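You operate a simulated robot arm through the tools that you are given. There is no shell and no other tool.

You are at the controls of a simulated two-armed robot. One attempt, no reset.

JOB
Set the taping machine to the carton's size, tape it and switch off.
Fine: the carton on the bench top; width knob and tape head go to its letter before you start; slide it on to the belts, no lifting.

The check looks at the end state, three seconds after you hand in, the way a careful person would. Anything else that was tipped, shoved, dropped, spilled or broken makes it a failure.

ROBOT AND FRAMES
Two 7-joint arms with fingered hands on one trunk that stands fixed in place. Base frame: the origin is at the foot of the trunk, x ahead of it, y to its left, z up. Readings come in cm, degrees, newtons and seconds.
The left shoulder is at [2.1, 17.1, 144.8], the right one opposite. With the tool pointing down near the work surface each hand reaches from about 10 to 66 cm from the base axis, measured 20 degrees to its own side. Payload 4 kg a hand.
Tool frame (each hand has its own): the origin (TCP) lies between the finger pads and is the grasp point; the fingertips stand 2.6 cm ahead of it; z points along the fingers, y is the line along which they close. The gripper opens to 13.2 cm; its body begins 7.3 cm behind the TCP. The gripper is a hand of 4 fingers: y runs from the thumb to the fingers, the wrist lies at [0, 0, -22.4] in the tool frame, and closing takes about 1.5 s.
Orientation is told as [roll, pitch, yaw] about the base's x, y, z axes, in that order, counted from this pose: with the fingers straight down and closing along the base's y, the tool's x points along the base's -x, its y along +y and its z along -z.

CONTROLS
- The arms move only by the tool apply_moves. It takes "left_steps", "right_steps" or both (then of equal length, played together; a hand with none holds still); each is a list of rows, each a list of 7 numbers: the turn, a rotation vector about the base's x, y, z in units of 5 degrees (1.0 is 5 degrees), then the shift along the base's x, y, z in units of 50 mm (1.0 is 50 mm), then the closure, from 0 (fully open) to 1 (shut). In form: [[rx, ry, rz, x, y, z, gripper], ...]. A call has 1 to 20 rows; each row shifts and turns the commanded pose from where the row before left it. A call with a number of a shift or a turn outside -1 to 1 is refused whole. Each row takes 0.2 s and may step no farther than 5 cm and 8.6 degrees from the row before; otherwise, or with a gripper value out of range, the whole call is refused. A pose out of reach is approached as far as the arm can. The call stops where the force on the tool passes 40 N (or 10 N more than at its start, if that is more) or the arm is blocked; 0.2 s more then pass. Each finger travels about 4.5 cm/s and halts on what it meets, pressing with about 23 N; the grip force reading is that of the motor and also rises with nothing between the fingers. The clock runs only during rows and for 0.2 s after the last one: add rows that do not move to give the fingers time. It gives the time, the measured TCP pose, the force on the tool (base axes), the opening and the grip force at its end, in the units of the frame above (readings bear some noise), with the torque about the TCP (base axes, N m) and any sound that the robot's microphone picked up.
- Cameras (640 x 400 px; columns grow to the right, rows downward): "scene" is now at [10.32, 0.73, 162.97]; the picture's right is [0.06, -1.00, 0.00], its down [-0.50, -0.03, -0.87] and it looks along [0.86, 0.05, -0.50] (base axes); focal length 214 px, centre (320, 200). "left" rides on the left gripper at [-6.8, 0.2, -9.7] in its tool frame; the picture's right is [-0.03, -1.00, 0.00], its down [0.82, -0.02, -0.58] and it looks along [0.58, -0.02, 0.82] (tool axes); focal length 270 px, centre (320, 200). "right" rides on the right gripper at [6.8, 0.2, -9.7] in its tool frame; the picture's right is [-0.03, 1.00, 0.00], its down [-0.82, -0.02, -0.58] and it looks along [-0.58, -0.02, 0.82] (tool axes); focal length 270 px, centre (320, 200). There is no depth. A picture from a camera that has moved, and an enlarged one, comes with that camera's place and axes in the base frame and with its lens.
- camera(camera): a new picture of that camera. It takes no simulated time.
- lift_body(by): moves the trunk up (or, below 0, down) by that many cm; the arms and the scene camera ride with it, the base frame stays. It gives what a move gives, with no picture.
- preshape(shape, hand): the hand has 4 fingers and takes this shape, open, in about a second: jaw (thumb against the fingers, like two jaws); tri (thumb and two fingers); tip (a fingertip pinch); poke (one finger out to press); point (the index stretched); flat (the hand flat); cup (the hand cupped); fist (a fist). The gripper value then closes the fingers along that shape, each until it touches; the sizes above hold for jaw. It gives what a move gives, with no picture.
- pan_tilt(pan, tilt): turns the head with the scene camera to pan (to the left, within 86 degrees either way) and tilt (down, from -29 to 69), counted from straight ahead of the robot (the tilt from the chest, where the trunk bows). It gives what a move gives.
- close_up(camera, box): a new picture of the part [left, top, right, bottom] of that camera's present view, enlarged. It takes no simulated time.
- hand_in(): hands the job in; it is judged then, once.

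Nothing tells you positions but the pictures and the camera data. Unless the task says otherwise, let go and move clear before handing in.

The tools are called as name(argument=value, ...) on one line, values as JSON. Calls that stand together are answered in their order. apply_moves: Moves the arms, as the interface text tells. Its arguments: {"type":"object","properties":{"left_steps":{"type":"array"},"right_steps":{"type":"array"}},"required":[]} The other tools are called the same way: lift_body (by) moves the trunk up or down; preshape (shape, hand) gives the hand a shape; pan_tilt (pan, tilt) turns the head that bears the scene camera; camera (camera) takes a picture; close_up (camera, box) takes an enlarged picture of a part of a camera's view; hand_in () hands the job in.

At the start:

```text
time: 0.0
left_tcp_pos: [31.13, 25.0, 153.77]
left_tool_rot: [0.1, 0.0, 0.0]
left_wrist_force: [0.2, -0.2, -0.4]
left_ft_torque: [0.0, -0.02, 0.0]
left_gripper_width: 13.21
left_gripper_force: 0.0
left_shape: jaw
right_tcp_pos: [32.33, -5.3, 159.54]
right_tool_rot: [0.1, 0.1, 0.1]
right_wrist_force: [0.2, -0.3, -0.4]
right_ft_torque: [0.01, -0.01, -0.06]
right_gripper_width: 13.18
right_gripper_force: 0.1
right_shape: jaw
trunk travel left (down, up): [-67.5, 8.0]
head pan, tilt (commanded): [3.5, 30.0]
```

scene: 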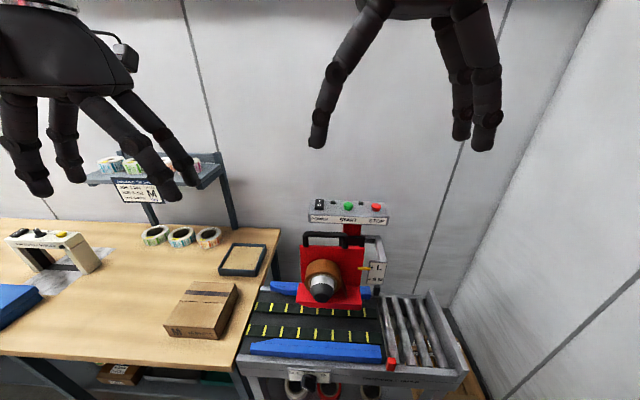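
right: 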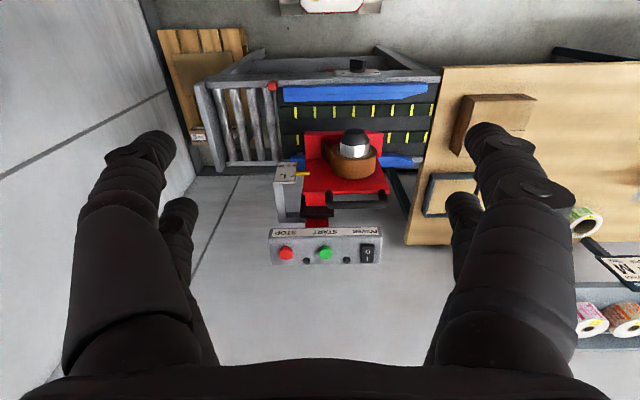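
left: 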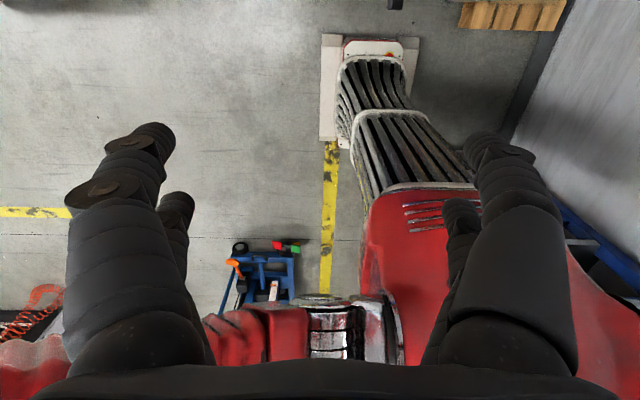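

The scene camera shows a bench on the left with a carton and a size card, and the taping machine ahead with blue guides, a red tape head and a control panel (power, START, STOP). I'll enlarge these parts before moving anything.

close_up(camera="scene", box=[230, 180, 480, 400])

close_up(camera="scene", box=[140, 230, 290, 360])

close_up(camera="scene", box=[80, 140, 230, 260])

close_up(camera="scene", box=[290, 190, 400, 310])

close_up(camera="right", box=[180, 40, 480, 280])

```text
1.82 times, centred on (355, 290) of scene
camera zoom: at [10.32, 0.73, 162.97], right [0.06, -1.0, 0.0], down [-0.5, -0.03, -0.87], along [0.86, 0.05, -0.5], focal length 390 px, centre (256, 36)
```

zoom: 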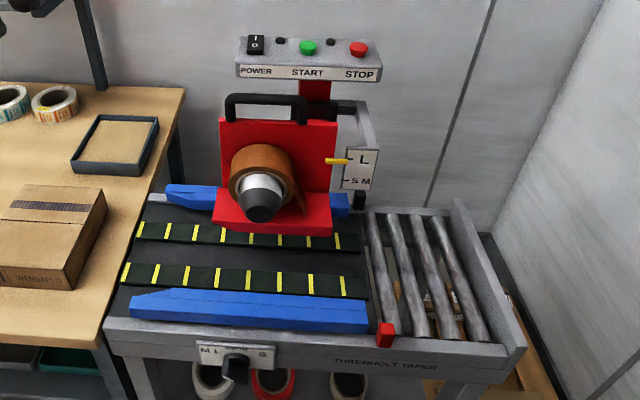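

```text
3.08 times, centred on (215, 295) of scene
camera zoom: at [10.32, 0.73, 162.97], right [0.06, -1.0, 0.0], down [-0.5, -0.03, -0.87], along [0.86, 0.05, -0.5], focal length 660 px, centre (643, -92)
```

zoom: 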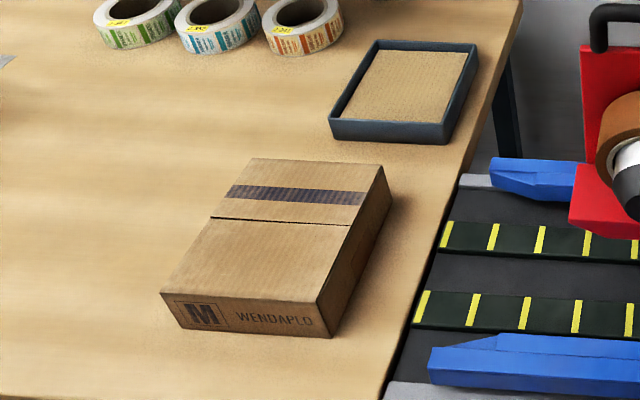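

```text
3.33 times, centred on (155, 200) of scene
camera zoom: at [10.32, 0.73, 162.97], right [0.06, -1.0, 0.0], down [-0.5, -0.03, -0.87], along [0.86, 0.05, -0.5], focal length 715 px, centre (870, 200)
```

zoom: 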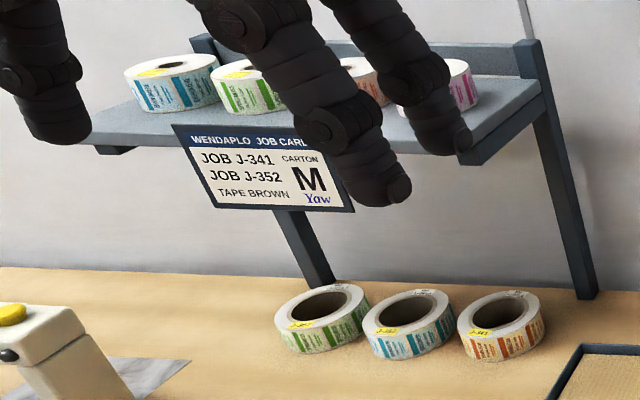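

```text
3.33 times, centred on (345, 250) of scene
camera zoom: at [10.32, 0.73, 162.97], right [0.06, -1.0, 0.0], down [-0.5, -0.03, -0.87], along [0.86, 0.05, -0.5], focal length 715 px, centre (237, 33)
```

zoom: 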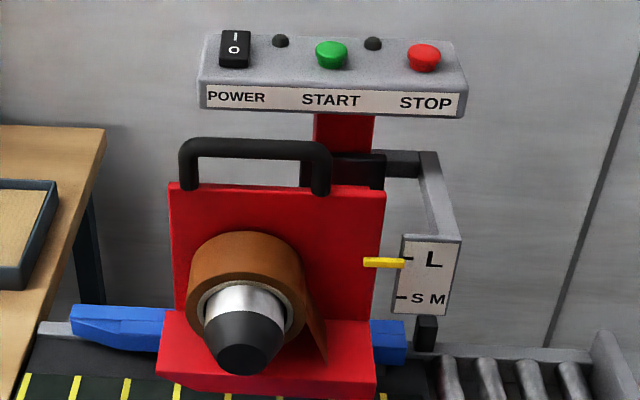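

```text
1.67 times, centred on (330, 160) of right
camera zoom: at [25.25, -5.16, 169.13], right [0.02, 1.0, 0.0], down [0.82, -0.02, 0.58], along [0.58, -0.01, -0.82], focal length 450 px, centre (303, 267)
```

zoom: 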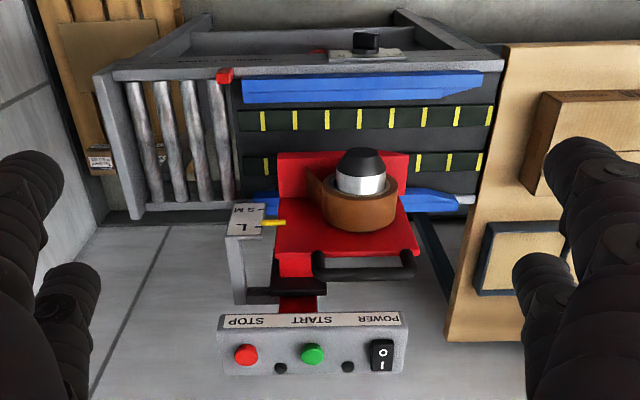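

The carton on the bench is marked M, and the job card agrees. The tape head's yellow pointer stands at L, so it has to come down to the S/M tick. I'll look at the knob and the other parts from more views.

pan_tilt(pan=0, tilt=55)

```text
time: 0.9
left_tcp_pos: [31.08, 24.97, 153.81]
left_tool_rot: [0.0, 0.0, 0.0]
left_wrist_force: [-0.4, 0.0, 0.6]
left_ft_torque: [0.01, 0.01, -0.01]
left_gripper_width: 13.18
left_gripper_force: 0.1
left_shape: jaw
right_tcp_pos: [32.2, -5.31, 159.54]
right_tool_rot: [0.0, 0.0, 0.2]
right_wrist_force: [0.0, -0.2, 0.4]
right_ft_torque: [-0.03, -0.02, 0.01]
right_gripper_width: 13.18
right_gripper_force: 0.1
right_shape: jaw
trunk travel left (down, up): [-67.5, 8.0]
head pan, tilt (commanded): [0.0, 55.0]
```

camera(camera="scene")

close_up(camera="scene", box=[250, 220, 410, 320])

```text
taken
camera scene: at [8.5, 0.16, 159.37], right [0.0, -1.0, 0.0], down [-0.82, 0.0, -0.57], along [0.57, 0.0, -0.82], focal length 214 px, centre (320, 200)
```

scene: 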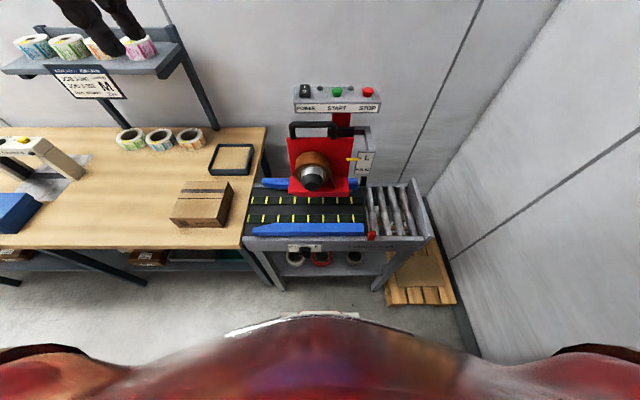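

```text
4.00 times, centred on (330, 270) of scene
camera zoom: at [8.5, 0.16, 159.37], right [0.0, -1.0, 0.0], down [-0.82, 0.0, -0.57], along [0.57, 0.0, -0.82], focal length 858 px, centre (280, -80)
```

zoom: 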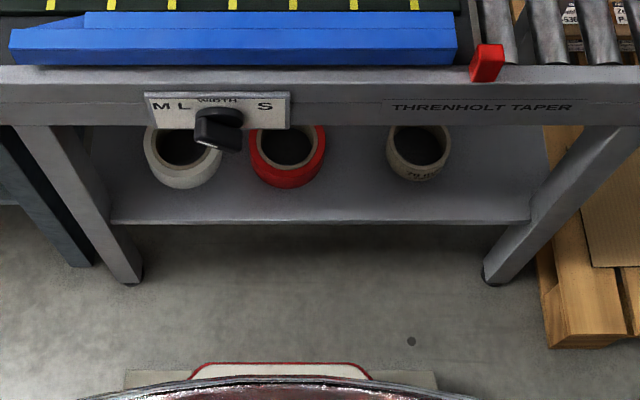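

The width knob sits on the machine's vertical front face with letters M, L and S around it. I'll lower the trunk to look at it more squarely; the hands stay well above everything.

lift_body(by=-25)

pan_tilt(pan=0, tilt=50)

camera(camera="scene")

close_up(camera="scene", box=[240, 240, 400, 340])

```text
time: 3.5
left_tcp_pos: [31.09, 24.99, 128.83]
left_tool_rot: [0.0, 0.0, 0.0]
left_wrist_force: [-0.4, 0.0, 0.6]
left_ft_torque: [-0.02, -0.04, 0.02]
left_gripper_width: 13.18
left_gripper_force: 0.1
left_shape: jaw
right_tcp_pos: [32.15, -5.35, 134.64]
right_tool_rot: [0.1, -0.1, 0.1]
right_wrist_force: [0.2, -0.1, 0.3]
right_ft_torque: [0.01, 0.03, 0.0]
right_gripper_width: 13.17
right_gripper_force: 0.0
right_shape: jaw
trunk travel left (down, up): [-42.5, 33.0]
head pan, tilt (commanded): [0.0, 55.0]
```

```text
time: 4.1
left_tcp_pos: [31.12, 25.06, 128.84]
left_tool_rot: [0.0, 0.0, 0.0]
left_wrist_force: [0.1, 1.0, -0.6]
left_ft_torque: [-0.02, 0.01, 0.0]
left_gripper_width: 13.17
left_gripper_force: 0.0
left_shape: jaw
right_tcp_pos: [32.27, -5.4, 134.51]
right_tool_rot: [0.1, 0.1, 0.1]
right_wrist_force: [0.5, -0.9, -0.9]
right_ft_torque: [0.02, 0.0, 0.01]
right_gripper_width: 13.17
right_gripper_force: 0.1
right_shape: jaw
trunk travel left (down, up): [-42.5, 33.0]
head pan, tilt (commanded): [0.0, 50.0]
```

```text
taken
camera scene: at [11.1, 0.16, 134.92], right [0.0, -1.0, 0.0], down [-0.77, 0.0, -0.64], along [0.64, 0.0, -0.77], focal length 214 px, centre (320, 200)
```

scene: 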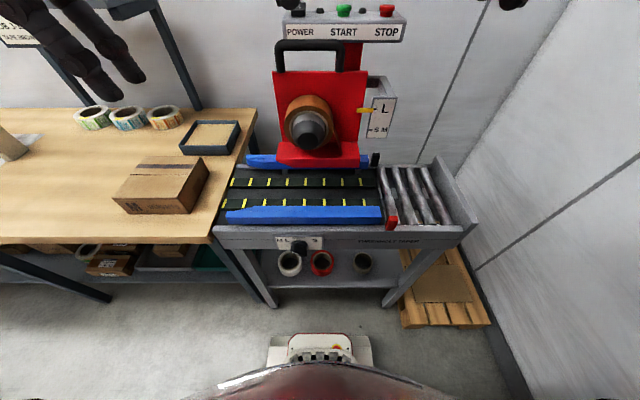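

```text
4.00 times, centred on (320, 290) of scene
camera zoom: at [11.1, 0.16, 134.92], right [0.0, -1.0, 0.0], down [-0.77, 0.0, -0.64], along [0.64, 0.0, -0.77], focal length 858 px, centre (320, -160)
```

zoom: 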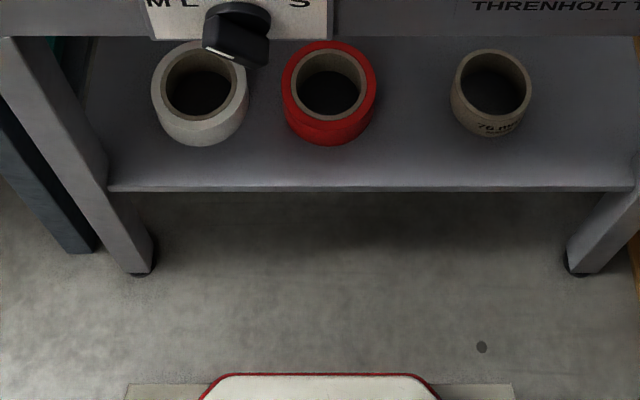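

close_up(camera="scene", box=[260, 215, 350, 271])

close_up(camera="scene", box=[210, 60, 450, 210])

close_up(camera="scene", box=[90, 100, 270, 250])

close_up(camera="scene", box=[210, 130, 490, 290])

camera(camera="right")

```text
7.11 times, centred on (305, 243) of scene
camera zoom: at [11.1, 0.16, 134.92], right [0.0, -1.0, 0.0], down [-0.77, 0.0, -0.64], along [0.64, 0.0, -0.77], focal length 1525 px, centre (427, -106)
```

zoom: 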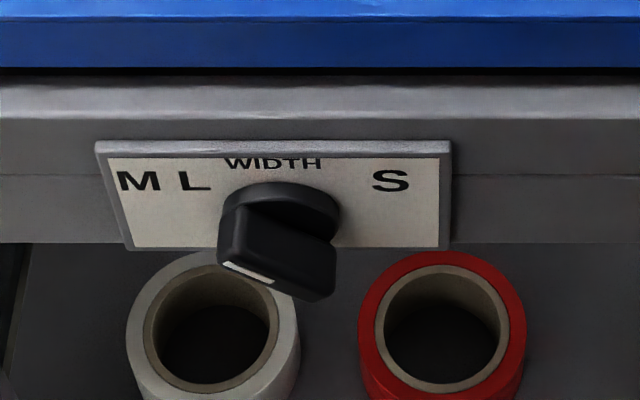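

```text
2.67 times, centred on (330, 135) of scene
camera zoom: at [11.1, 0.16, 134.92], right [0.0, -1.0, 0.0], down [-0.77, 0.0, -0.64], along [0.64, 0.0, -0.77], focal length 572 px, centre (293, 373)
```

zoom: 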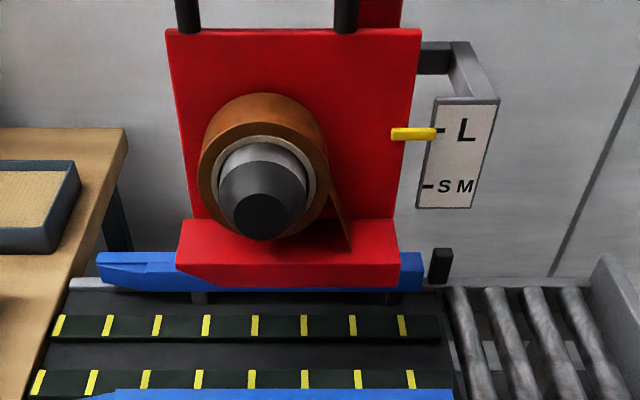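

```text
2.67 times, centred on (180, 175) of scene
camera zoom: at [11.1, 0.16, 134.92], right [0.0, -1.0, 0.0], down [-0.77, 0.0, -0.64], along [0.64, 0.0, -0.77], focal length 572 px, centre (693, 267)
```

zoom: 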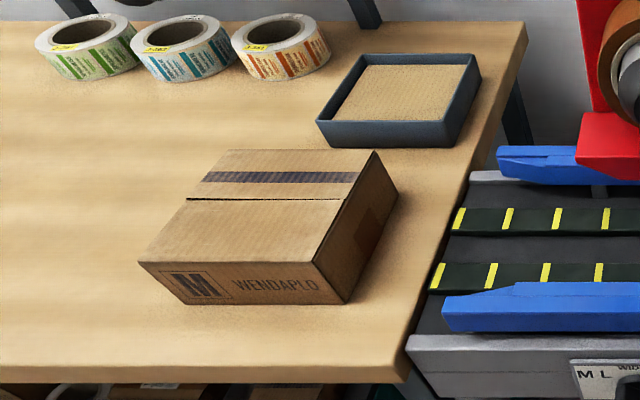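

```text
2.29 times, centred on (350, 210) of scene
camera zoom: at [11.1, 0.16, 134.92], right [0.0, -1.0, 0.0], down [-0.77, 0.0, -0.64], along [0.64, 0.0, -0.77], focal length 490 px, centre (251, 177)
```

zoom: 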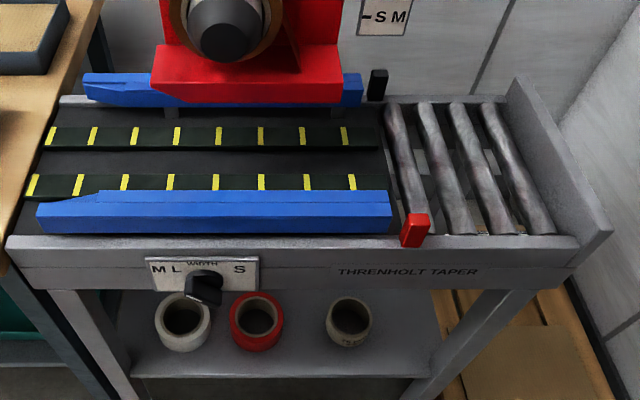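

```text
taken
camera right: at [25.23, -5.18, 144.18], right [0.02, 1.0, 0.0], down [0.82, -0.02, 0.58], along [0.58, -0.01, -0.82], focal length 270 px, centre (320, 200)
```

right: 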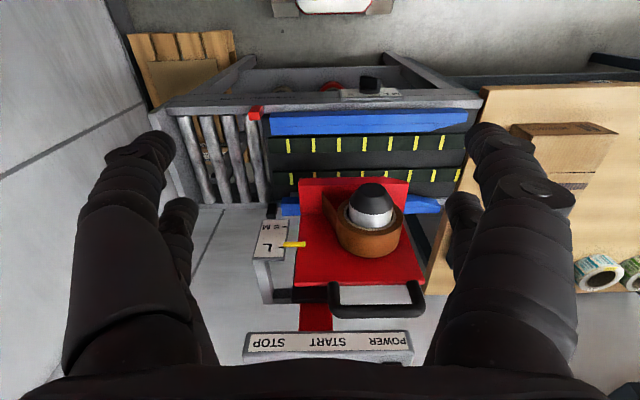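

The knob is a bar handle with a white mark, seemingly pointing at L; the bench corner works out near (43, 31, 81). I'll raise the hands relative to the trunk and drop the trunk further for a squarer view of the dial.

apply_moves(left_steps=[[0, 0, 0, 0, 0, 1, 0], [0, 0, 0, 0, 0, 1, 0], [0, 0, 0, 0, 0, 1, 0], [0, 0, 0, 0, 0, 1, 0]], right_steps=[[0, 0, 0, 0, -1, 1, 0], [0, 0, 0, 0, -1, 1, 0], [0, 0, 0, 0, -1, 1, 0], [0, 0, 0, 0, -1, 1, 0]])

camera(camera="scene")

```text
refused: row 1 steps farther than a row can; nothing moved
```

```text
taken
camera scene: at [11.1, 0.16, 134.92], right [0.0, -1.0, 0.0], down [-0.77, 0.0, -0.64], along [0.64, 0.0, -0.77], focal length 214 px, centre (320, 200)
```

scene: 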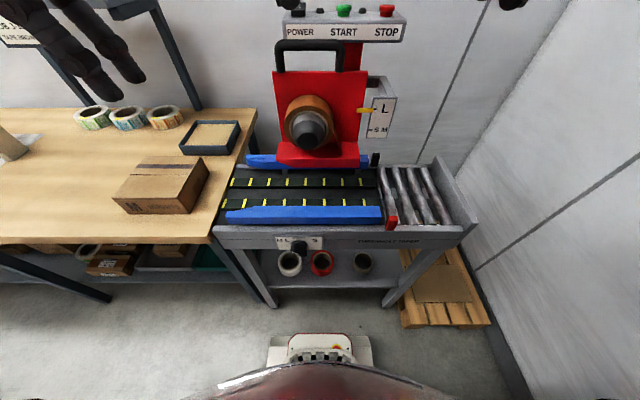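

The combined step was longer than 5 cm, so it was refused and nothing moved. I'll repeat it with smaller diagonal steps.

apply_moves(left_steps=[[0, 0, 0, 0, 0, 0.7, 0], [0, 0, 0, 0, 0, 0.7, 0], [0, 0, 0, 0, 0, 0.7, 0], [0, 0, 0, 0, 0, 0.7, 0], [0, 0, 0, 0, 0, 0.7, 0]], right_steps=[[0, 0, 0, 0, -0.6, 0.6, 0], [0, 0, 0, 0, -0.6, 0.6, 0], [0, 0, 0, 0, -0.6, 0.6, 0], [0, 0, 0, 0, -0.6, 0.6, 0], [0, 0, 0, 0, -0.6, 0.6, 0]])

lift_body(by=-25)

pan_tilt(pan=0, tilt=30)

camera(camera="scene")

```text
time: 5.3
left_tcp_pos: [32.82, 22.64, 142.74]
left_tool_rot: [0.1, 0.0, 0.1]
left_wrist_force: [0.3, 0.2, -0.9]
left_ft_torque: [0.06, 0.02, 0.03]
left_gripper_width: 13.2
left_gripper_force: 0.1
left_shape: jaw
left hand out of reach, approached as far as the arm can: row 4, 5
right_tcp_pos: [32.35, -16.62, 145.53]
right_tool_rot: [0.3, -0.1, 0.1]
right_wrist_force: [-0.1, 0.0, 0.4]
right_ft_torque: [0.03, -0.02, 0.02]
right_gripper_width: 13.17
right_gripper_force: 0.1
right_shape: jaw
right hand out of reach, approached as far as the arm can: row 4, 5
trunk travel left (down, up): [-42.5, 33.0]
head pan, tilt (commanded): [0.0, 50.0]
```

```text
time: 7.9
left_tcp_pos: [43.56, 22.9, 109.54]
left_tool_rot: [-0.1, 13.8, 0.0]
left_wrist_force: [-0.1, 0.3, 0.7]
left_ft_torque: [0.01, -0.02, -0.01]
left_gripper_width: 13.19
left_gripper_force: 0.2
left_shape: jaw
right_tcp_pos: [43.79, -16.53, 112.44]
right_tool_rot: [0.0, 13.9, 0.2]
right_wrist_force: [-1.0, -0.1, 0.0]
right_ft_torque: [0.01, 0.01, 0.04]
right_gripper_width: 13.16
right_gripper_force: 0.1
right_shape: jaw
trunk travel left (down, up): [-17.5, 58.0]
head pan, tilt (commanded): [0.0, 50.0]
```

```text
time: 8.7
left_tcp_pos: [43.54, 22.85, 109.46]
left_tool_rot: [-0.2, 13.8, 0.1]
left_wrist_force: [-0.1, 0.2, 0.2]
left_ft_torque: [0.04, 0.01, 0.03]
left_gripper_width: 13.18
left_gripper_force: 0.0
left_shape: jaw
right_tcp_pos: [43.85, -16.43, 112.38]
right_tool_rot: [0.2, 14.0, 0.1]
right_wrist_force: [0.2, -0.1, 0.4]
right_ft_torque: [0.02, -0.01, -0.01]
right_gripper_width: 13.2
right_gripper_force: 0.0
right_shape: jaw
trunk travel left (down, up): [-17.5, 58.0]
head pan, tilt (commanded): [0.0, 30.0]
```

```text
taken
camera scene: at [21.13, 0.16, 112.18], right [0.0, -1.0, 0.0], down [-0.5, 0.0, -0.87], along [0.87, 0.0, -0.5], focal length 214 px, centre (320, 200)
```

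scene: 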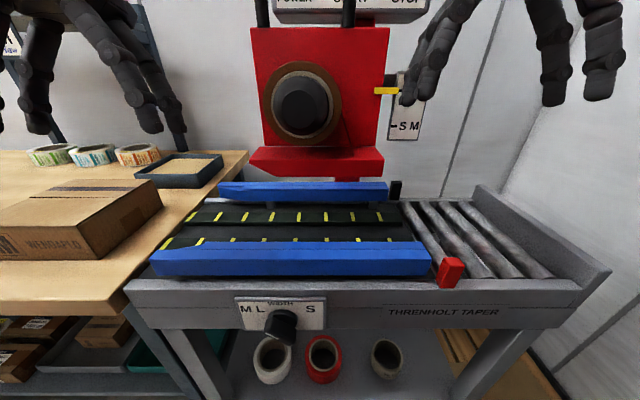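

close_up(camera="scene", box=[225, 280, 345, 355])

close_up(camera="scene", box=[120, 160, 480, 385])

close_up(camera="scene", box=[0, 120, 280, 295])

close_up(camera="scene", box=[200, 0, 440, 200])

```text
5.33 times, centred on (285, 318) of scene
camera zoom: at [21.13, 0.16, 112.18], right [0.0, -1.0, 0.0], down [-0.5, 0.0, -0.87], along [0.87, 0.0, -0.5], focal length 1144 px, centre (507, -427)
```

zoom: 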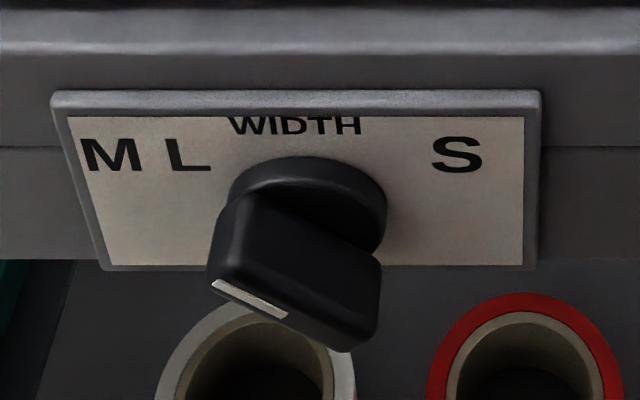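

```text
1.78 times, centred on (300, 272) of scene
camera zoom: at [21.13, 0.16, 112.18], right [0.0, -1.0, 0.0], down [-0.5, 0.0, -0.87], along [0.87, 0.0, -0.5], focal length 381 px, centre (356, 71)
```

zoom: 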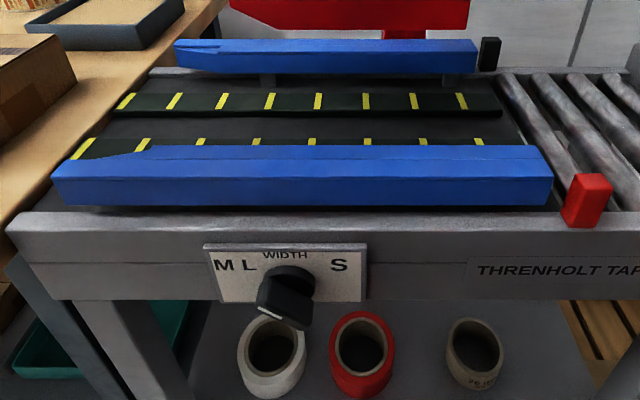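

```text
2.29 times, centred on (140, 208) of scene
camera zoom: at [21.13, 0.16, 112.18], right [0.0, -1.0, 0.0], down [-0.5, 0.0, -0.87], along [0.87, 0.0, -0.5], focal length 490 px, centre (731, 183)
```

zoom: 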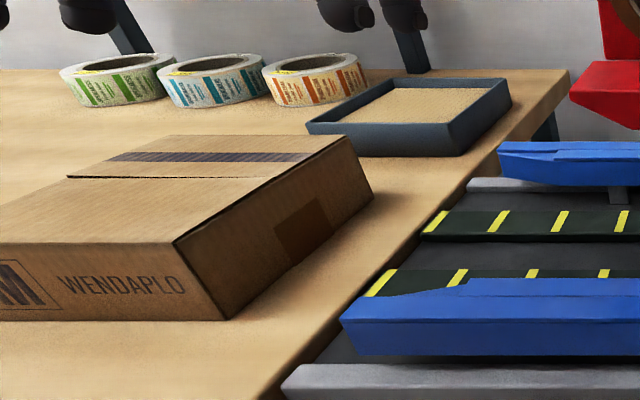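

```text
2.00 times, centred on (320, 100) of scene
camera zoom: at [21.13, 0.16, 112.18], right [0.0, -1.0, 0.0], down [-0.5, 0.0, -0.87], along [0.87, 0.0, -0.5], focal length 429 px, centre (320, 400)
```

zoom: 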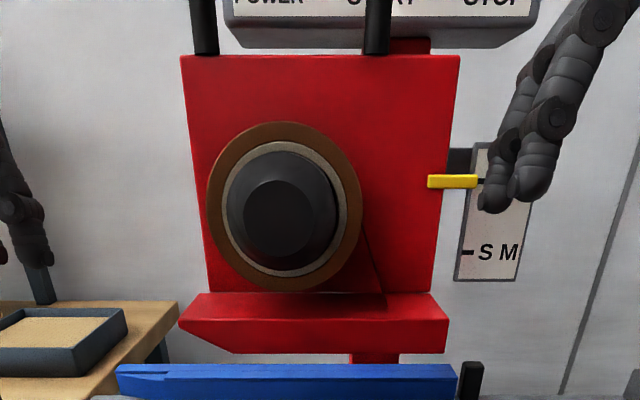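

The carton is about 17.6 × 17 × 7.4 cm with its right face at y≈38.7, and bench and belts are both at z≈84.5. The guides are centred on x≈56.8 and the knob is near (42, 6, 77.5) pointing towards L. I'll raise the trunk again and measure the guides and knob more closely.

close_up(camera="scene", box=[130, 170, 290, 290])

close_up(camera="scene", box=[370, 170, 500, 290])

lift_body(by=25)

```text
3.33 times, centred on (210, 230) of scene
camera zoom: at [21.13, 0.16, 112.18], right [0.0, -1.0, 0.0], down [-0.5, 0.0, -0.87], along [0.87, 0.0, -0.5], focal length 715 px, centre (687, 100)
```

zoom: 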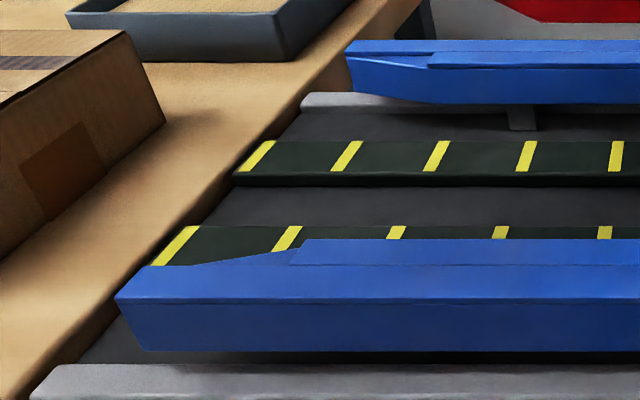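

```text
3.33 times, centred on (435, 230) of scene
camera zoom: at [21.13, 0.16, 112.18], right [0.0, -1.0, 0.0], down [-0.5, 0.0, -0.87], along [0.87, 0.0, -0.5], focal length 715 px, centre (-63, 100)
```

zoom: 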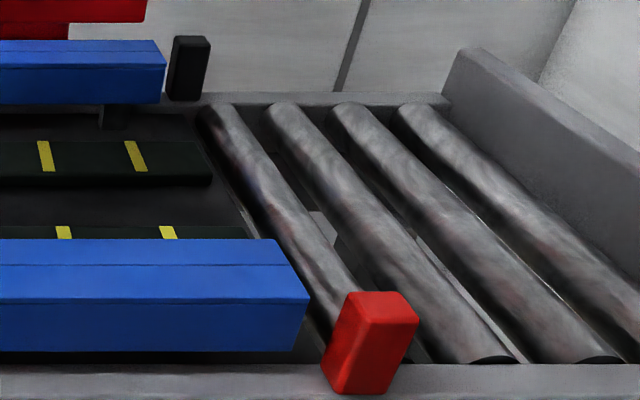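

```text
time: 11.3
left_tcp_pos: [43.62, 22.76, 134.43]
left_tool_rot: [0.0, 13.8, 0.1]
left_wrist_force: [0.5, -0.5, -0.5]
left_ft_torque: [-0.02, 0.03, 0.01]
left_gripper_width: 13.18
left_gripper_force: 0.0
left_shape: jaw
right_tcp_pos: [43.81, -16.36, 137.22]
right_tool_rot: [0.1, 14.0, 0.1]
right_wrist_force: [0.1, -0.7, -1.1]
right_ft_torque: [0.01, 0.01, -0.01]
right_gripper_width: 13.18
right_gripper_force: 0.1
right_shape: jaw
trunk travel left (down, up): [-42.5, 33.0]
head pan, tilt (commanded): [0.0, 30.0]
```

camera(camera="scene")

camera(camera="left")

```text
taken
camera scene: at [12.5, 0.16, 137.86], right [0.0, -1.0, 0.0], down [-0.5, 0.0, -0.87], along [0.87, 0.0, -0.5], focal length 214 px, centre (320, 200)
```

scene: 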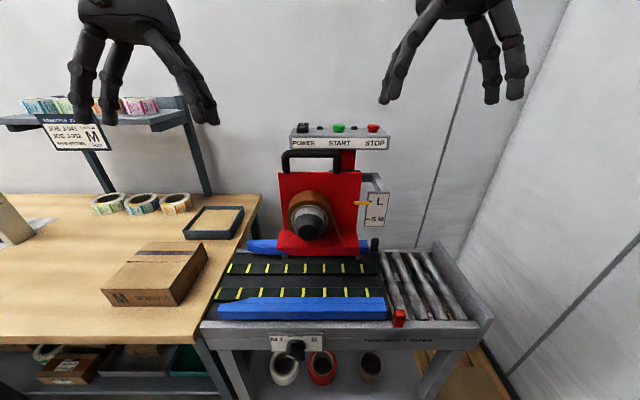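

```text
taken
camera left: at [52.44, 23.11, 142.32], right [0.03, -1.0, 0.0], down [-0.65, -0.02, 0.76], along [-0.76, -0.02, -0.65], focal length 270 px, centre (320, 200)
```

left: 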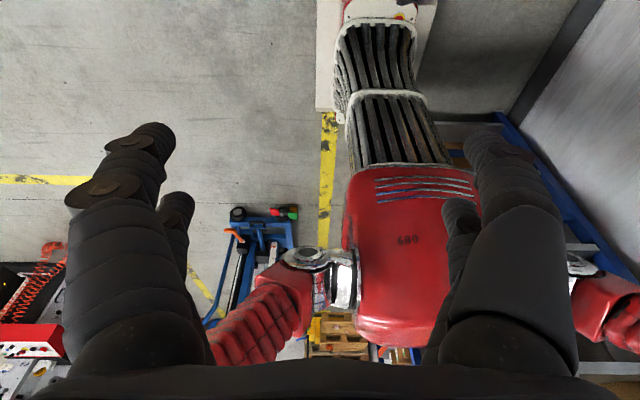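

The trunk is back up and the hands are clear. I'll raise it a little more so the left arm has room to come at the knob from the upper left, then turn the left hand into its approach angle.

lift_body(by=18)

apply_moves(left_steps=[[0, -0.92, 0, -0.2, -0.1, -0.6, 0], [0, -0.92, 0, -0.2, -0.1, -0.6, 0], [0, -0.92, 0, -0.2, -0.1, -0.6, 0]])

```text
time: 13.3
left_tcp_pos: [43.5, 22.8, 152.48]
left_tool_rot: [-0.1, 13.8, -0.1]
left_wrist_force: [0.4, -0.6, -0.1]
left_ft_torque: [-0.04, -0.05, -0.02]
left_gripper_width: 13.18
left_gripper_force: 0.0
left_shape: jaw
right_tcp_pos: [43.87, -16.41, 155.3]
right_tool_rot: [0.0, 13.9, 0.1]
right_wrist_force: [-0.5, -0.1, 0.0]
right_ft_torque: [0.0, -0.01, 0.0]
right_gripper_width: 13.2
right_gripper_force: 0.0
right_shape: jaw
trunk travel left (down, up): [-60.5, 15.0]
head pan, tilt (commanded): [0.0, 30.0]
```

```text
time: 14.1
left_tcp_pos: [40.5, 21.32, 143.32]
left_tool_rot: [-0.3, 0.0, 0.1]
left_wrist_force: [-0.7, -0.2, -0.4]
left_ft_torque: [-0.01, 0.0, 0.0]
left_gripper_width: 13.19
left_gripper_force: 0.1
left_shape: jaw
right_tcp_pos: [43.83, -16.38, 155.36]
right_tool_rot: [0.1, 13.9, 0.0]
right_wrist_force: [0.6, -0.4, -0.1]
right_ft_torque: [-0.01, 0.0, -0.01]
right_gripper_width: 13.21
right_gripper_force: 0.0
right_shape: jaw
trunk travel left (down, up): [-60.5, 15.0]
head pan, tilt (commanded): [0.0, 30.0]
```

apply_moves(left_steps=[[-0.698, -0.947, 0.403, -0.075, -0.138, -0.66, 0], [-0.698, -0.947, 0.403, -0.075, -0.138, -0.66, 0], [-0.698, -0.947, 0.403, -0.075, -0.138, -0.66, 0], [-0.698, -0.947, 0.403, -0.075, -0.138, -0.66, 0], [-0.698, -0.947, 0.403, -0.075, -0.138, -0.66, 0], [-0.698, -0.947, 0.403, -0.075, -0.138, -0.66, 0], [-0.698, -0.947, 0.403, -0.075, -0.138, -0.66, 0], [-0.698, -0.947, 0.403, -0.075, -0.138, -0.66, 0], [-0.698, -0.947, 0.403, -0.075, -0.138, -0.66, 0], [-0.698, -0.947, 0.403, -0.075, -0.138, -0.66, 0], [-0.698, -0.947, 0.403, -0.075, -0.138, -0.66, 0], [-0.698, -0.947, 0.403, -0.075, -0.138, -0.66, 0]])

camera(camera="left")

camera(camera="scene")

```text
time: 16.7
left_tcp_pos: [42.88, 14.69, 112.94]
left_tool_rot: [-45.8, -34.0, 35.2]
left_wrist_force: [0.0, 0.4, -0.3]
left_ft_torque: [0.0, -0.01, -0.02]
left_gripper_width: 13.21
left_gripper_force: 0.1
left_shape: jaw
left hand out of reach, approached as far as the arm can: row 6, 7, 8, 10, 11, 12
right_tcp_pos: [43.87, -16.37, 155.27]
right_tool_rot: [0.1, 13.8, 0.1]
right_wrist_force: [0.2, -0.5, -0.3]
right_ft_torque: [0.01, -0.04, -0.01]
right_gripper_width: 13.2
right_gripper_force: 0.0
right_shape: jaw
trunk travel left (down, up): [-60.5, 15.0]
head pan, tilt (commanded): [0.0, 30.0]
```

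```text
taken
camera left: at [40.28, 21.74, 122.26], right [0.09, -0.79, 0.61], down [-0.97, -0.2, -0.11], along [0.21, -0.58, -0.79], focal length 270 px, centre (320, 200)
```

left: 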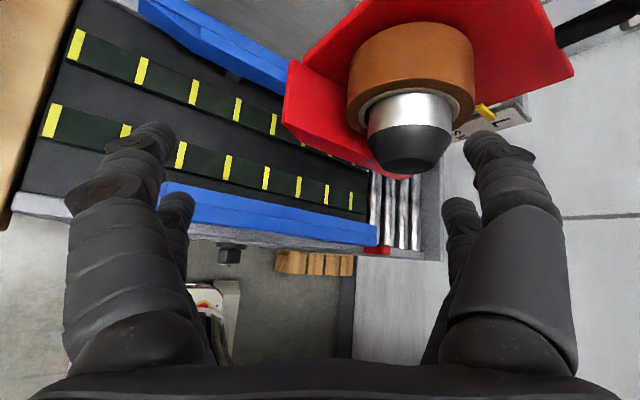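

```text
taken
camera scene: at [10.51, 0.17, 155.97], right [0.0, -1.0, 0.0], down [-0.5, 0.0, -0.87], along [0.87, 0.0, -0.5], focal length 214 px, centre (320, 200)
```

scene: 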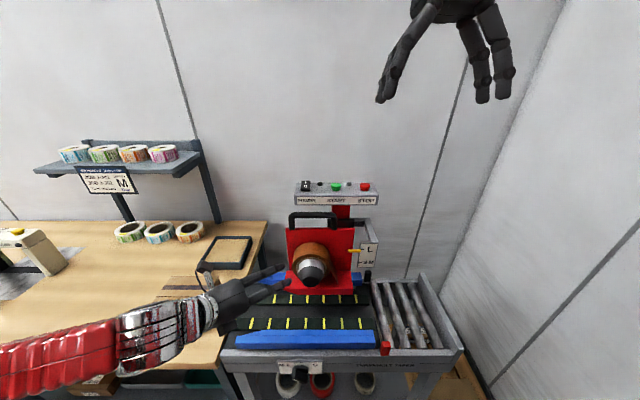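

The left hand is turned roughly as wanted, but the arm is folded tightly there. I'll bring it down and back towards the knob, which should unfold it, and check the pose.

apply_moves(left_steps=[[0, 0, 0, -0.4, 0, -0.7, 0], [0, 0, 0, -0.4, 0, -0.7, 0], [0, 0, 0, -0.4, 0, -0.7, 0], [0, 0, 0, -0.3, 0, -0.7, 0]])

camera(camera="left")

camera(camera="scene")

```text
time: 17.7
left_tcp_pos: [35.04, 14.89, 99.14]
left_tool_rot: [-46.0, -34.2, 35.3]
left_wrist_force: [-0.5, -0.4, -0.1]
left_ft_torque: [0.0, 0.01, 0.04]
left_gripper_width: 13.19
left_gripper_force: 0.1
left_shape: jaw
right_tcp_pos: [43.52, -16.34, 155.32]
right_tool_rot: [0.0, 13.7, 0.1]
right_wrist_force: [-0.1, 1.3, 0.5]
right_ft_torque: [-0.01, -0.08, 0.01]
right_gripper_width: 13.17
right_gripper_force: 0.1
right_shape: jaw
trunk travel left (down, up): [-60.5, 15.0]
head pan, tilt (commanded): [0.0, 30.0]
```

```text
taken
camera left: at [32.42, 21.76, 108.41], right [0.09, -0.79, 0.61], down [-0.97, -0.2, -0.11], along [0.21, -0.58, -0.79], focal length 270 px, centre (320, 200)
```

left: 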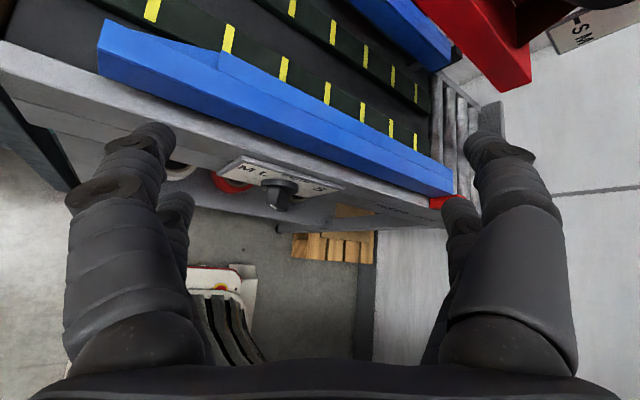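

```text
taken
camera scene: at [10.11, 0.21, 156.0], right [0.0, -1.0, 0.0], down [-0.5, 0.0, -0.87], along [0.87, 0.0, -0.5], focal length 214 px, centre (320, 200)
```

scene: 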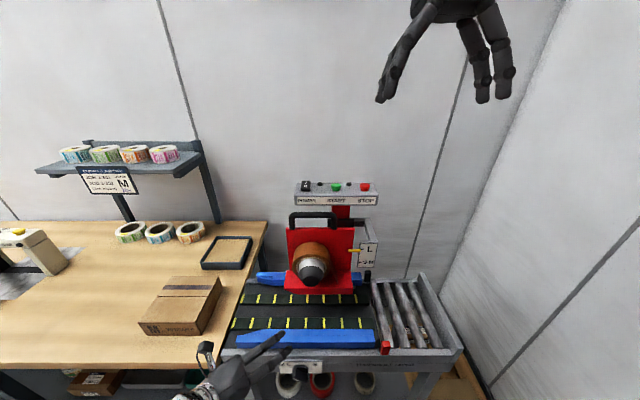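

close_up(camera="left", box=[200, 140, 360, 240])

close_up(camera="scene", box=[220, 310, 400, 400])

```text
4.00 times, centred on (280, 190) of left
camera zoom: at [32.42, 21.76, 108.41], right [0.09, -0.79, 0.61], down [-0.97, -0.2, -0.11], along [0.21, -0.58, -0.79], focal length 1081 px, centre (480, 240)
```

zoom: 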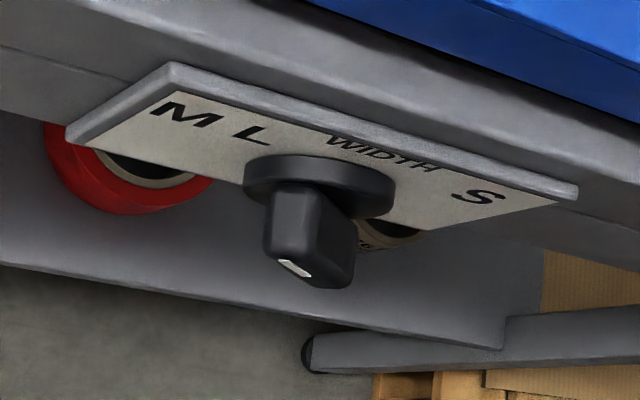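

```text
3.56 times, centred on (310, 355) of scene
camera zoom: at [10.11, 0.21, 156.0], right [0.0, -1.0, 0.0], down [-0.5, 0.0, -0.87], along [0.87, 0.0, -0.5], focal length 763 px, centre (356, -351)
```

zoom: 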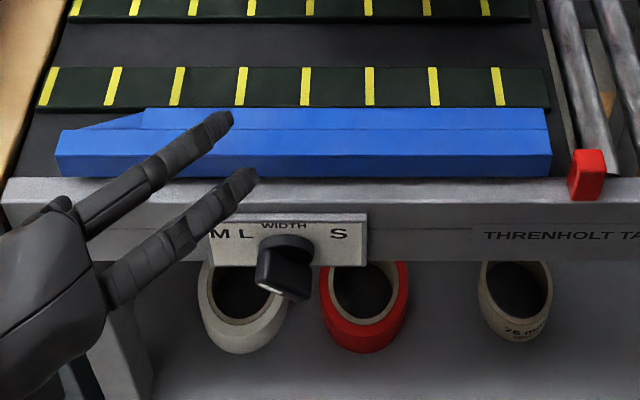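

The white pointer mark is near (38.0, 7.1, 79.5), so the knob centre is about (y 6.1, z 78.6). I'll measure the guides against the carton from this view before turning anything.

close_up(camera="scene", box=[225, 260, 385, 360])

close_up(camera="scene", box=[120, 250, 280, 350])

```text
4.00 times, centred on (305, 310) of scene
camera zoom: at [10.11, 0.21, 156.0], right [0.0, -1.0, 0.0], down [-0.5, 0.0, -0.87], along [0.87, 0.0, -0.5], focal length 858 px, centre (380, -240)
```

zoom: 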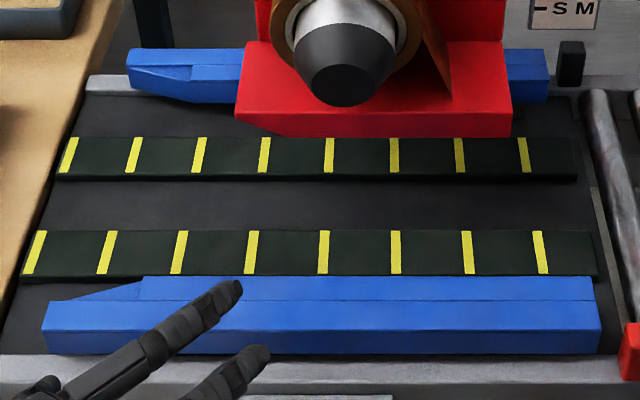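

```text
4.00 times, centred on (200, 300) of scene
camera zoom: at [10.11, 0.21, 156.0], right [0.0, -1.0, 0.0], down [-0.5, 0.0, -0.87], along [0.87, 0.0, -0.5], focal length 858 px, centre (800, -200)
```

zoom: 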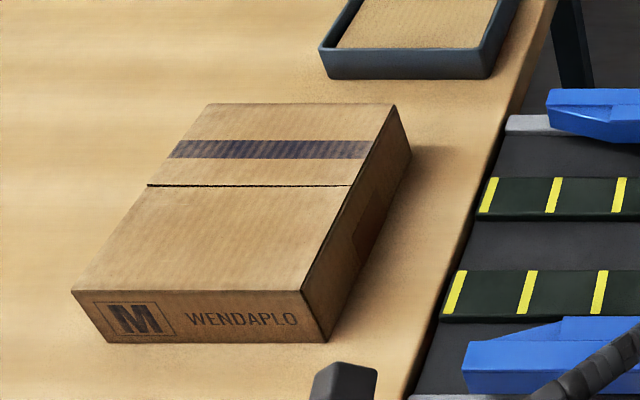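

The guides are about 18.2 cm apart and the carton is about 17.5 cm wide with its seam at x≈56.5, already in line with the belts. The pointer stands about 47° left of vertical and M is about 75° left, so the knob needs roughly −28° about x. I'll try the fingertip pinch shape on the left hand and look at it.

preshape(hand="left", shape="tip")

camera(camera="left")

close_up(camera="scene", box=[160, 300, 320, 400])

```text
time: 18.6
left_tcp_pos: [35.46, 14.74, 99.07]
left_tool_rot: [-45.9, -34.1, 35.3]
left_wrist_force: [0.1, 0.6, -0.1]
left_ft_torque: [0.01, -0.05, 0.0]
left_gripper_width: 13.18
left_gripper_force: 0.0
left_shape: tip
right_tcp_pos: [43.85, -16.35, 155.29]
right_tool_rot: [0.1, 13.9, 0.0]
right_wrist_force: [-0.5, 0.7, -0.5]
right_ft_torque: [0.01, 0.01, 0.0]
right_gripper_width: 13.18
right_gripper_force: 0.1
right_shape: jaw
trunk travel left (down, up): [-60.5, 15.0]
head pan, tilt (commanded): [0.0, 30.0]
```

```text
taken
camera left: at [32.75, 21.71, 108.45], right [0.09, -0.79, 0.61], down [-0.97, -0.2, -0.11], along [0.21, -0.58, -0.79], focal length 270 px, centre (320, 200)
```

left: 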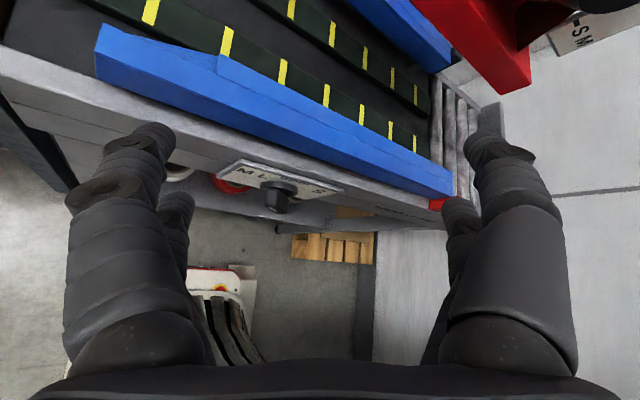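

```text
4.00 times, centred on (240, 350) of scene
camera zoom: at [10.45, 0.16, 155.97], right [0.0, -1.0, 0.0], down [-0.5, 0.0, -0.87], along [0.87, 0.0, -0.5], focal length 858 px, centre (640, -400)
```

zoom: 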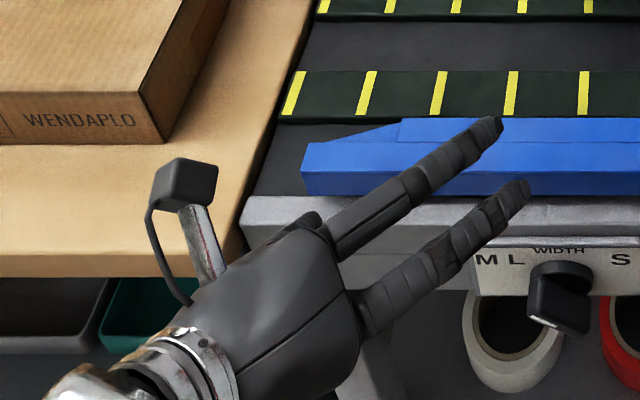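

apply_moves(left_steps=[[0, 0, 0, 0, 0, 0, 0.7], [0, 0, 0, 0, 0, 0, 0.7], [0, 0, 0, 0, 0, 0, 0.7], [0, 0, 0, 0, 0, 0, 0.7], [0, 0, 0, 0, 0, 0, 0.7], [0, 0, 0, 0, 0, 0, 0.7]])

camera(camera="left")

close_up(camera="scene", box=[160, 300, 320, 400])

```text
time: 20.0
left_tcp_pos: [35.32, 14.65, 98.92]
left_tool_rot: [-45.8, -34.0, 35.1]
left_wrist_force: [0.7, 0.1, 0.1]
left_ft_torque: [0.01, 0.0, 0.02]
left_gripper_width: 3.97
left_gripper_force: 0.1
left_shape: tip
right_tcp_pos: [43.89, -16.47, 155.25]
right_tool_rot: [0.3, 13.9, 0.1]
right_wrist_force: [-0.5, -0.5, 0.2]
right_ft_torque: [0.01, 0.03, 0.0]
right_gripper_width: 13.2
right_gripper_force: 0.0
right_shape: jaw
trunk travel left (down, up): [-60.5, 15.0]
head pan, tilt (commanded): [0.0, 30.0]
```

```text
taken
camera left: at [32.64, 21.7, 108.31], right [0.09, -0.79, 0.61], down [-0.97, -0.2, -0.11], along [0.21, -0.58, -0.79], focal length 270 px, centre (320, 200)
```

left: 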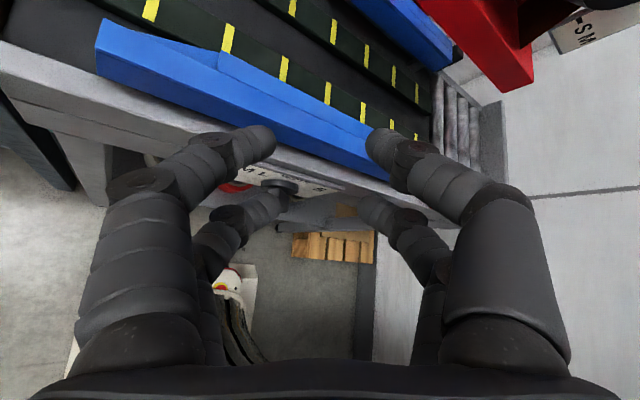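

```text
4.00 times, centred on (240, 350) of scene
camera zoom: at [10.46, 0.16, 155.97], right [0.0, -1.0, 0.0], down [-0.5, 0.0, -0.87], along [0.87, 0.0, -0.5], focal length 858 px, centre (640, -400)
```

zoom: 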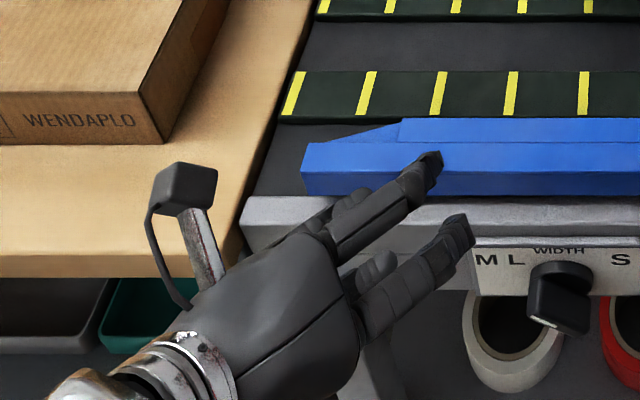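

The hand is a symmetric 2+2 gripper with finger pairs about 5.6 cm apart, which is too wide for a neat pinch on the 5 cm bar. I'll push the pointer end with a single poking finger of the right hand instead, so the left hand retreats and opens first while the right takes the poke shape.

apply_moves(left_steps=[[0.656, 0.89, -0.379, 0, 0.4, 0.5, 0], [0.656, 0.89, -0.379, 0, 0.4, 0.5, 0], [0.656, 0.89, -0.379, 0, 0.4, 0.5, 0], [0.656, 0.89, -0.379, 0, 0.4, 0.5, 0], [0.656, 0.89, -0.379, 0, 0.4, 0.5, 0], [0.656, 0.89, -0.379, 0, 0.4, 0.5, 0], [0.656, 0.89, -0.379, 0, 0.4, 0.4, 0], [0.656, 0.89, -0.379, 0, 0.4, 0.4, 0], [0.656, 0.89, -0.379, 0, 0.4, 0.4, 0], [0.656, 0.89, -0.379, 0, 0.4, 0.4, 0]])

preshape(hand="right", shape="poke")

camera(camera="right")

camera(camera="scene")

```text
time: 22.2
left_tcp_pos: [36.69, 35.0, 120.9]
left_tool_rot: [0.1, 0.5, -0.1]
left_wrist_force: [1.3, -0.1, -0.1]
left_ft_torque: [-0.06, 0.01, 0.0]
left_gripper_width: 13.18
left_gripper_force: 0.1
left_shape: tip
left hand out of reach, approached as far as the arm can: row 2, 3
right_tcp_pos: [43.9, -16.49, 155.34]
right_tool_rot: [0.0, 13.9, 0.1]
right_wrist_force: [0.6, 0.4, 0.3]
right_ft_torque: [-0.01, 0.01, -0.01]
right_gripper_width: 13.2
right_gripper_force: 0.0
right_shape: jaw
trunk travel left (down, up): [-60.5, 15.0]
head pan, tilt (commanded): [0.0, 30.0]
```

```text
time: 23.1
left_tcp_pos: [36.85, 34.89, 120.83]
left_tool_rot: [0.1, 0.4, -0.1]
left_wrist_force: [0.3, -0.8, 0.5]
left_ft_torque: [-0.05, -0.01, -0.02]
left_gripper_width: 13.17
left_gripper_force: 0.1
left_shape: tip
right_tcp_pos: [43.82, -16.46, 155.37]
right_tool_rot: [0.0, 13.9, 0.1]
right_wrist_force: [-0.7, -0.1, 0.9]
right_ft_torque: [0.0, -0.01, -0.02]
right_gripper_width: 0.0
right_gripper_force: 0.1
right_shape: poke
trunk travel left (down, up): [-60.5, 15.0]
head pan, tilt (commanded): [0.0, 30.0]
```

```text
taken
camera right: at [39.41, -16.28, 166.27], right [0.02, 1.0, 0.0], down [0.93, -0.02, 0.36], along [0.36, -0.01, -0.93], focal length 270 px, centre (320, 200)
```

right: 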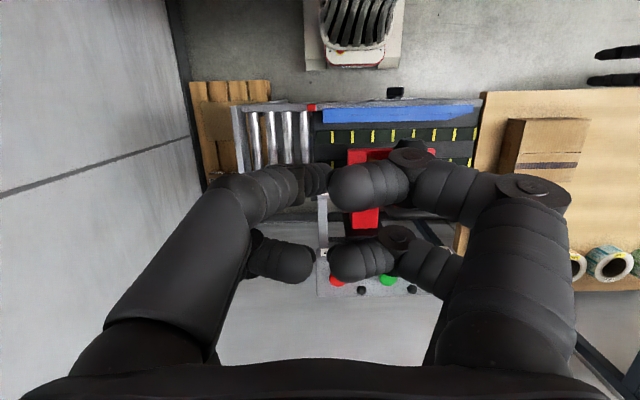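

```text
taken
camera scene: at [10.51, 0.15, 155.97], right [0.0, -1.0, 0.0], down [-0.5, 0.0, -0.87], along [0.87, 0.0, -0.5], focal length 214 px, centre (320, 200)
```

scene: 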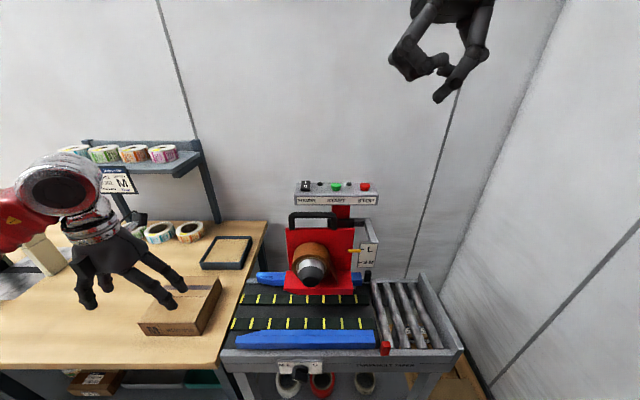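

close_up(camera="scene", box=[370, 0, 530, 110])

close_up(camera="right", box=[200, 120, 460, 290])

```text
3.64 times, centred on (450, 55) of scene
camera zoom: at [10.51, 0.15, 155.97], right [0.0, -1.0, 0.0], down [-0.5, 0.0, -0.87], along [0.87, 0.0, -0.5], focal length 780 px, centre (-153, 727)
```

zoom: 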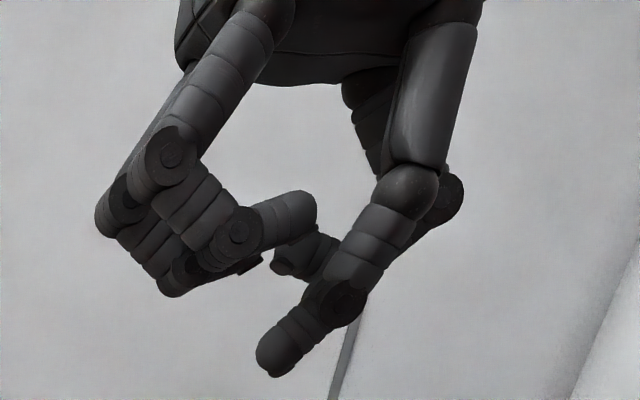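

```text
2.35 times, centred on (330, 205) of right
camera zoom: at [39.41, -16.28, 166.27], right [0.02, 1.0, 0.0], down [0.93, -0.02, 0.36], along [0.36, -0.01, -0.93], focal length 636 px, centre (296, 188)
```

zoom: 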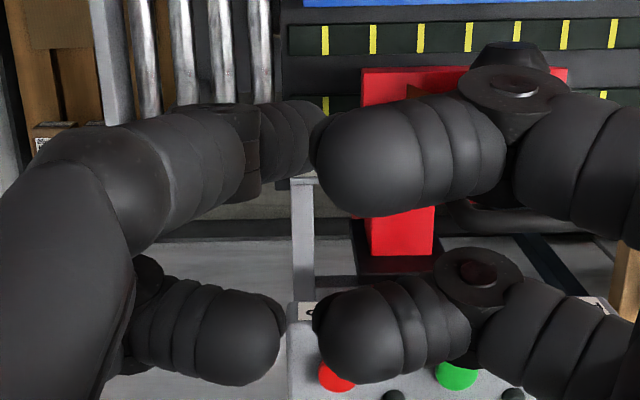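

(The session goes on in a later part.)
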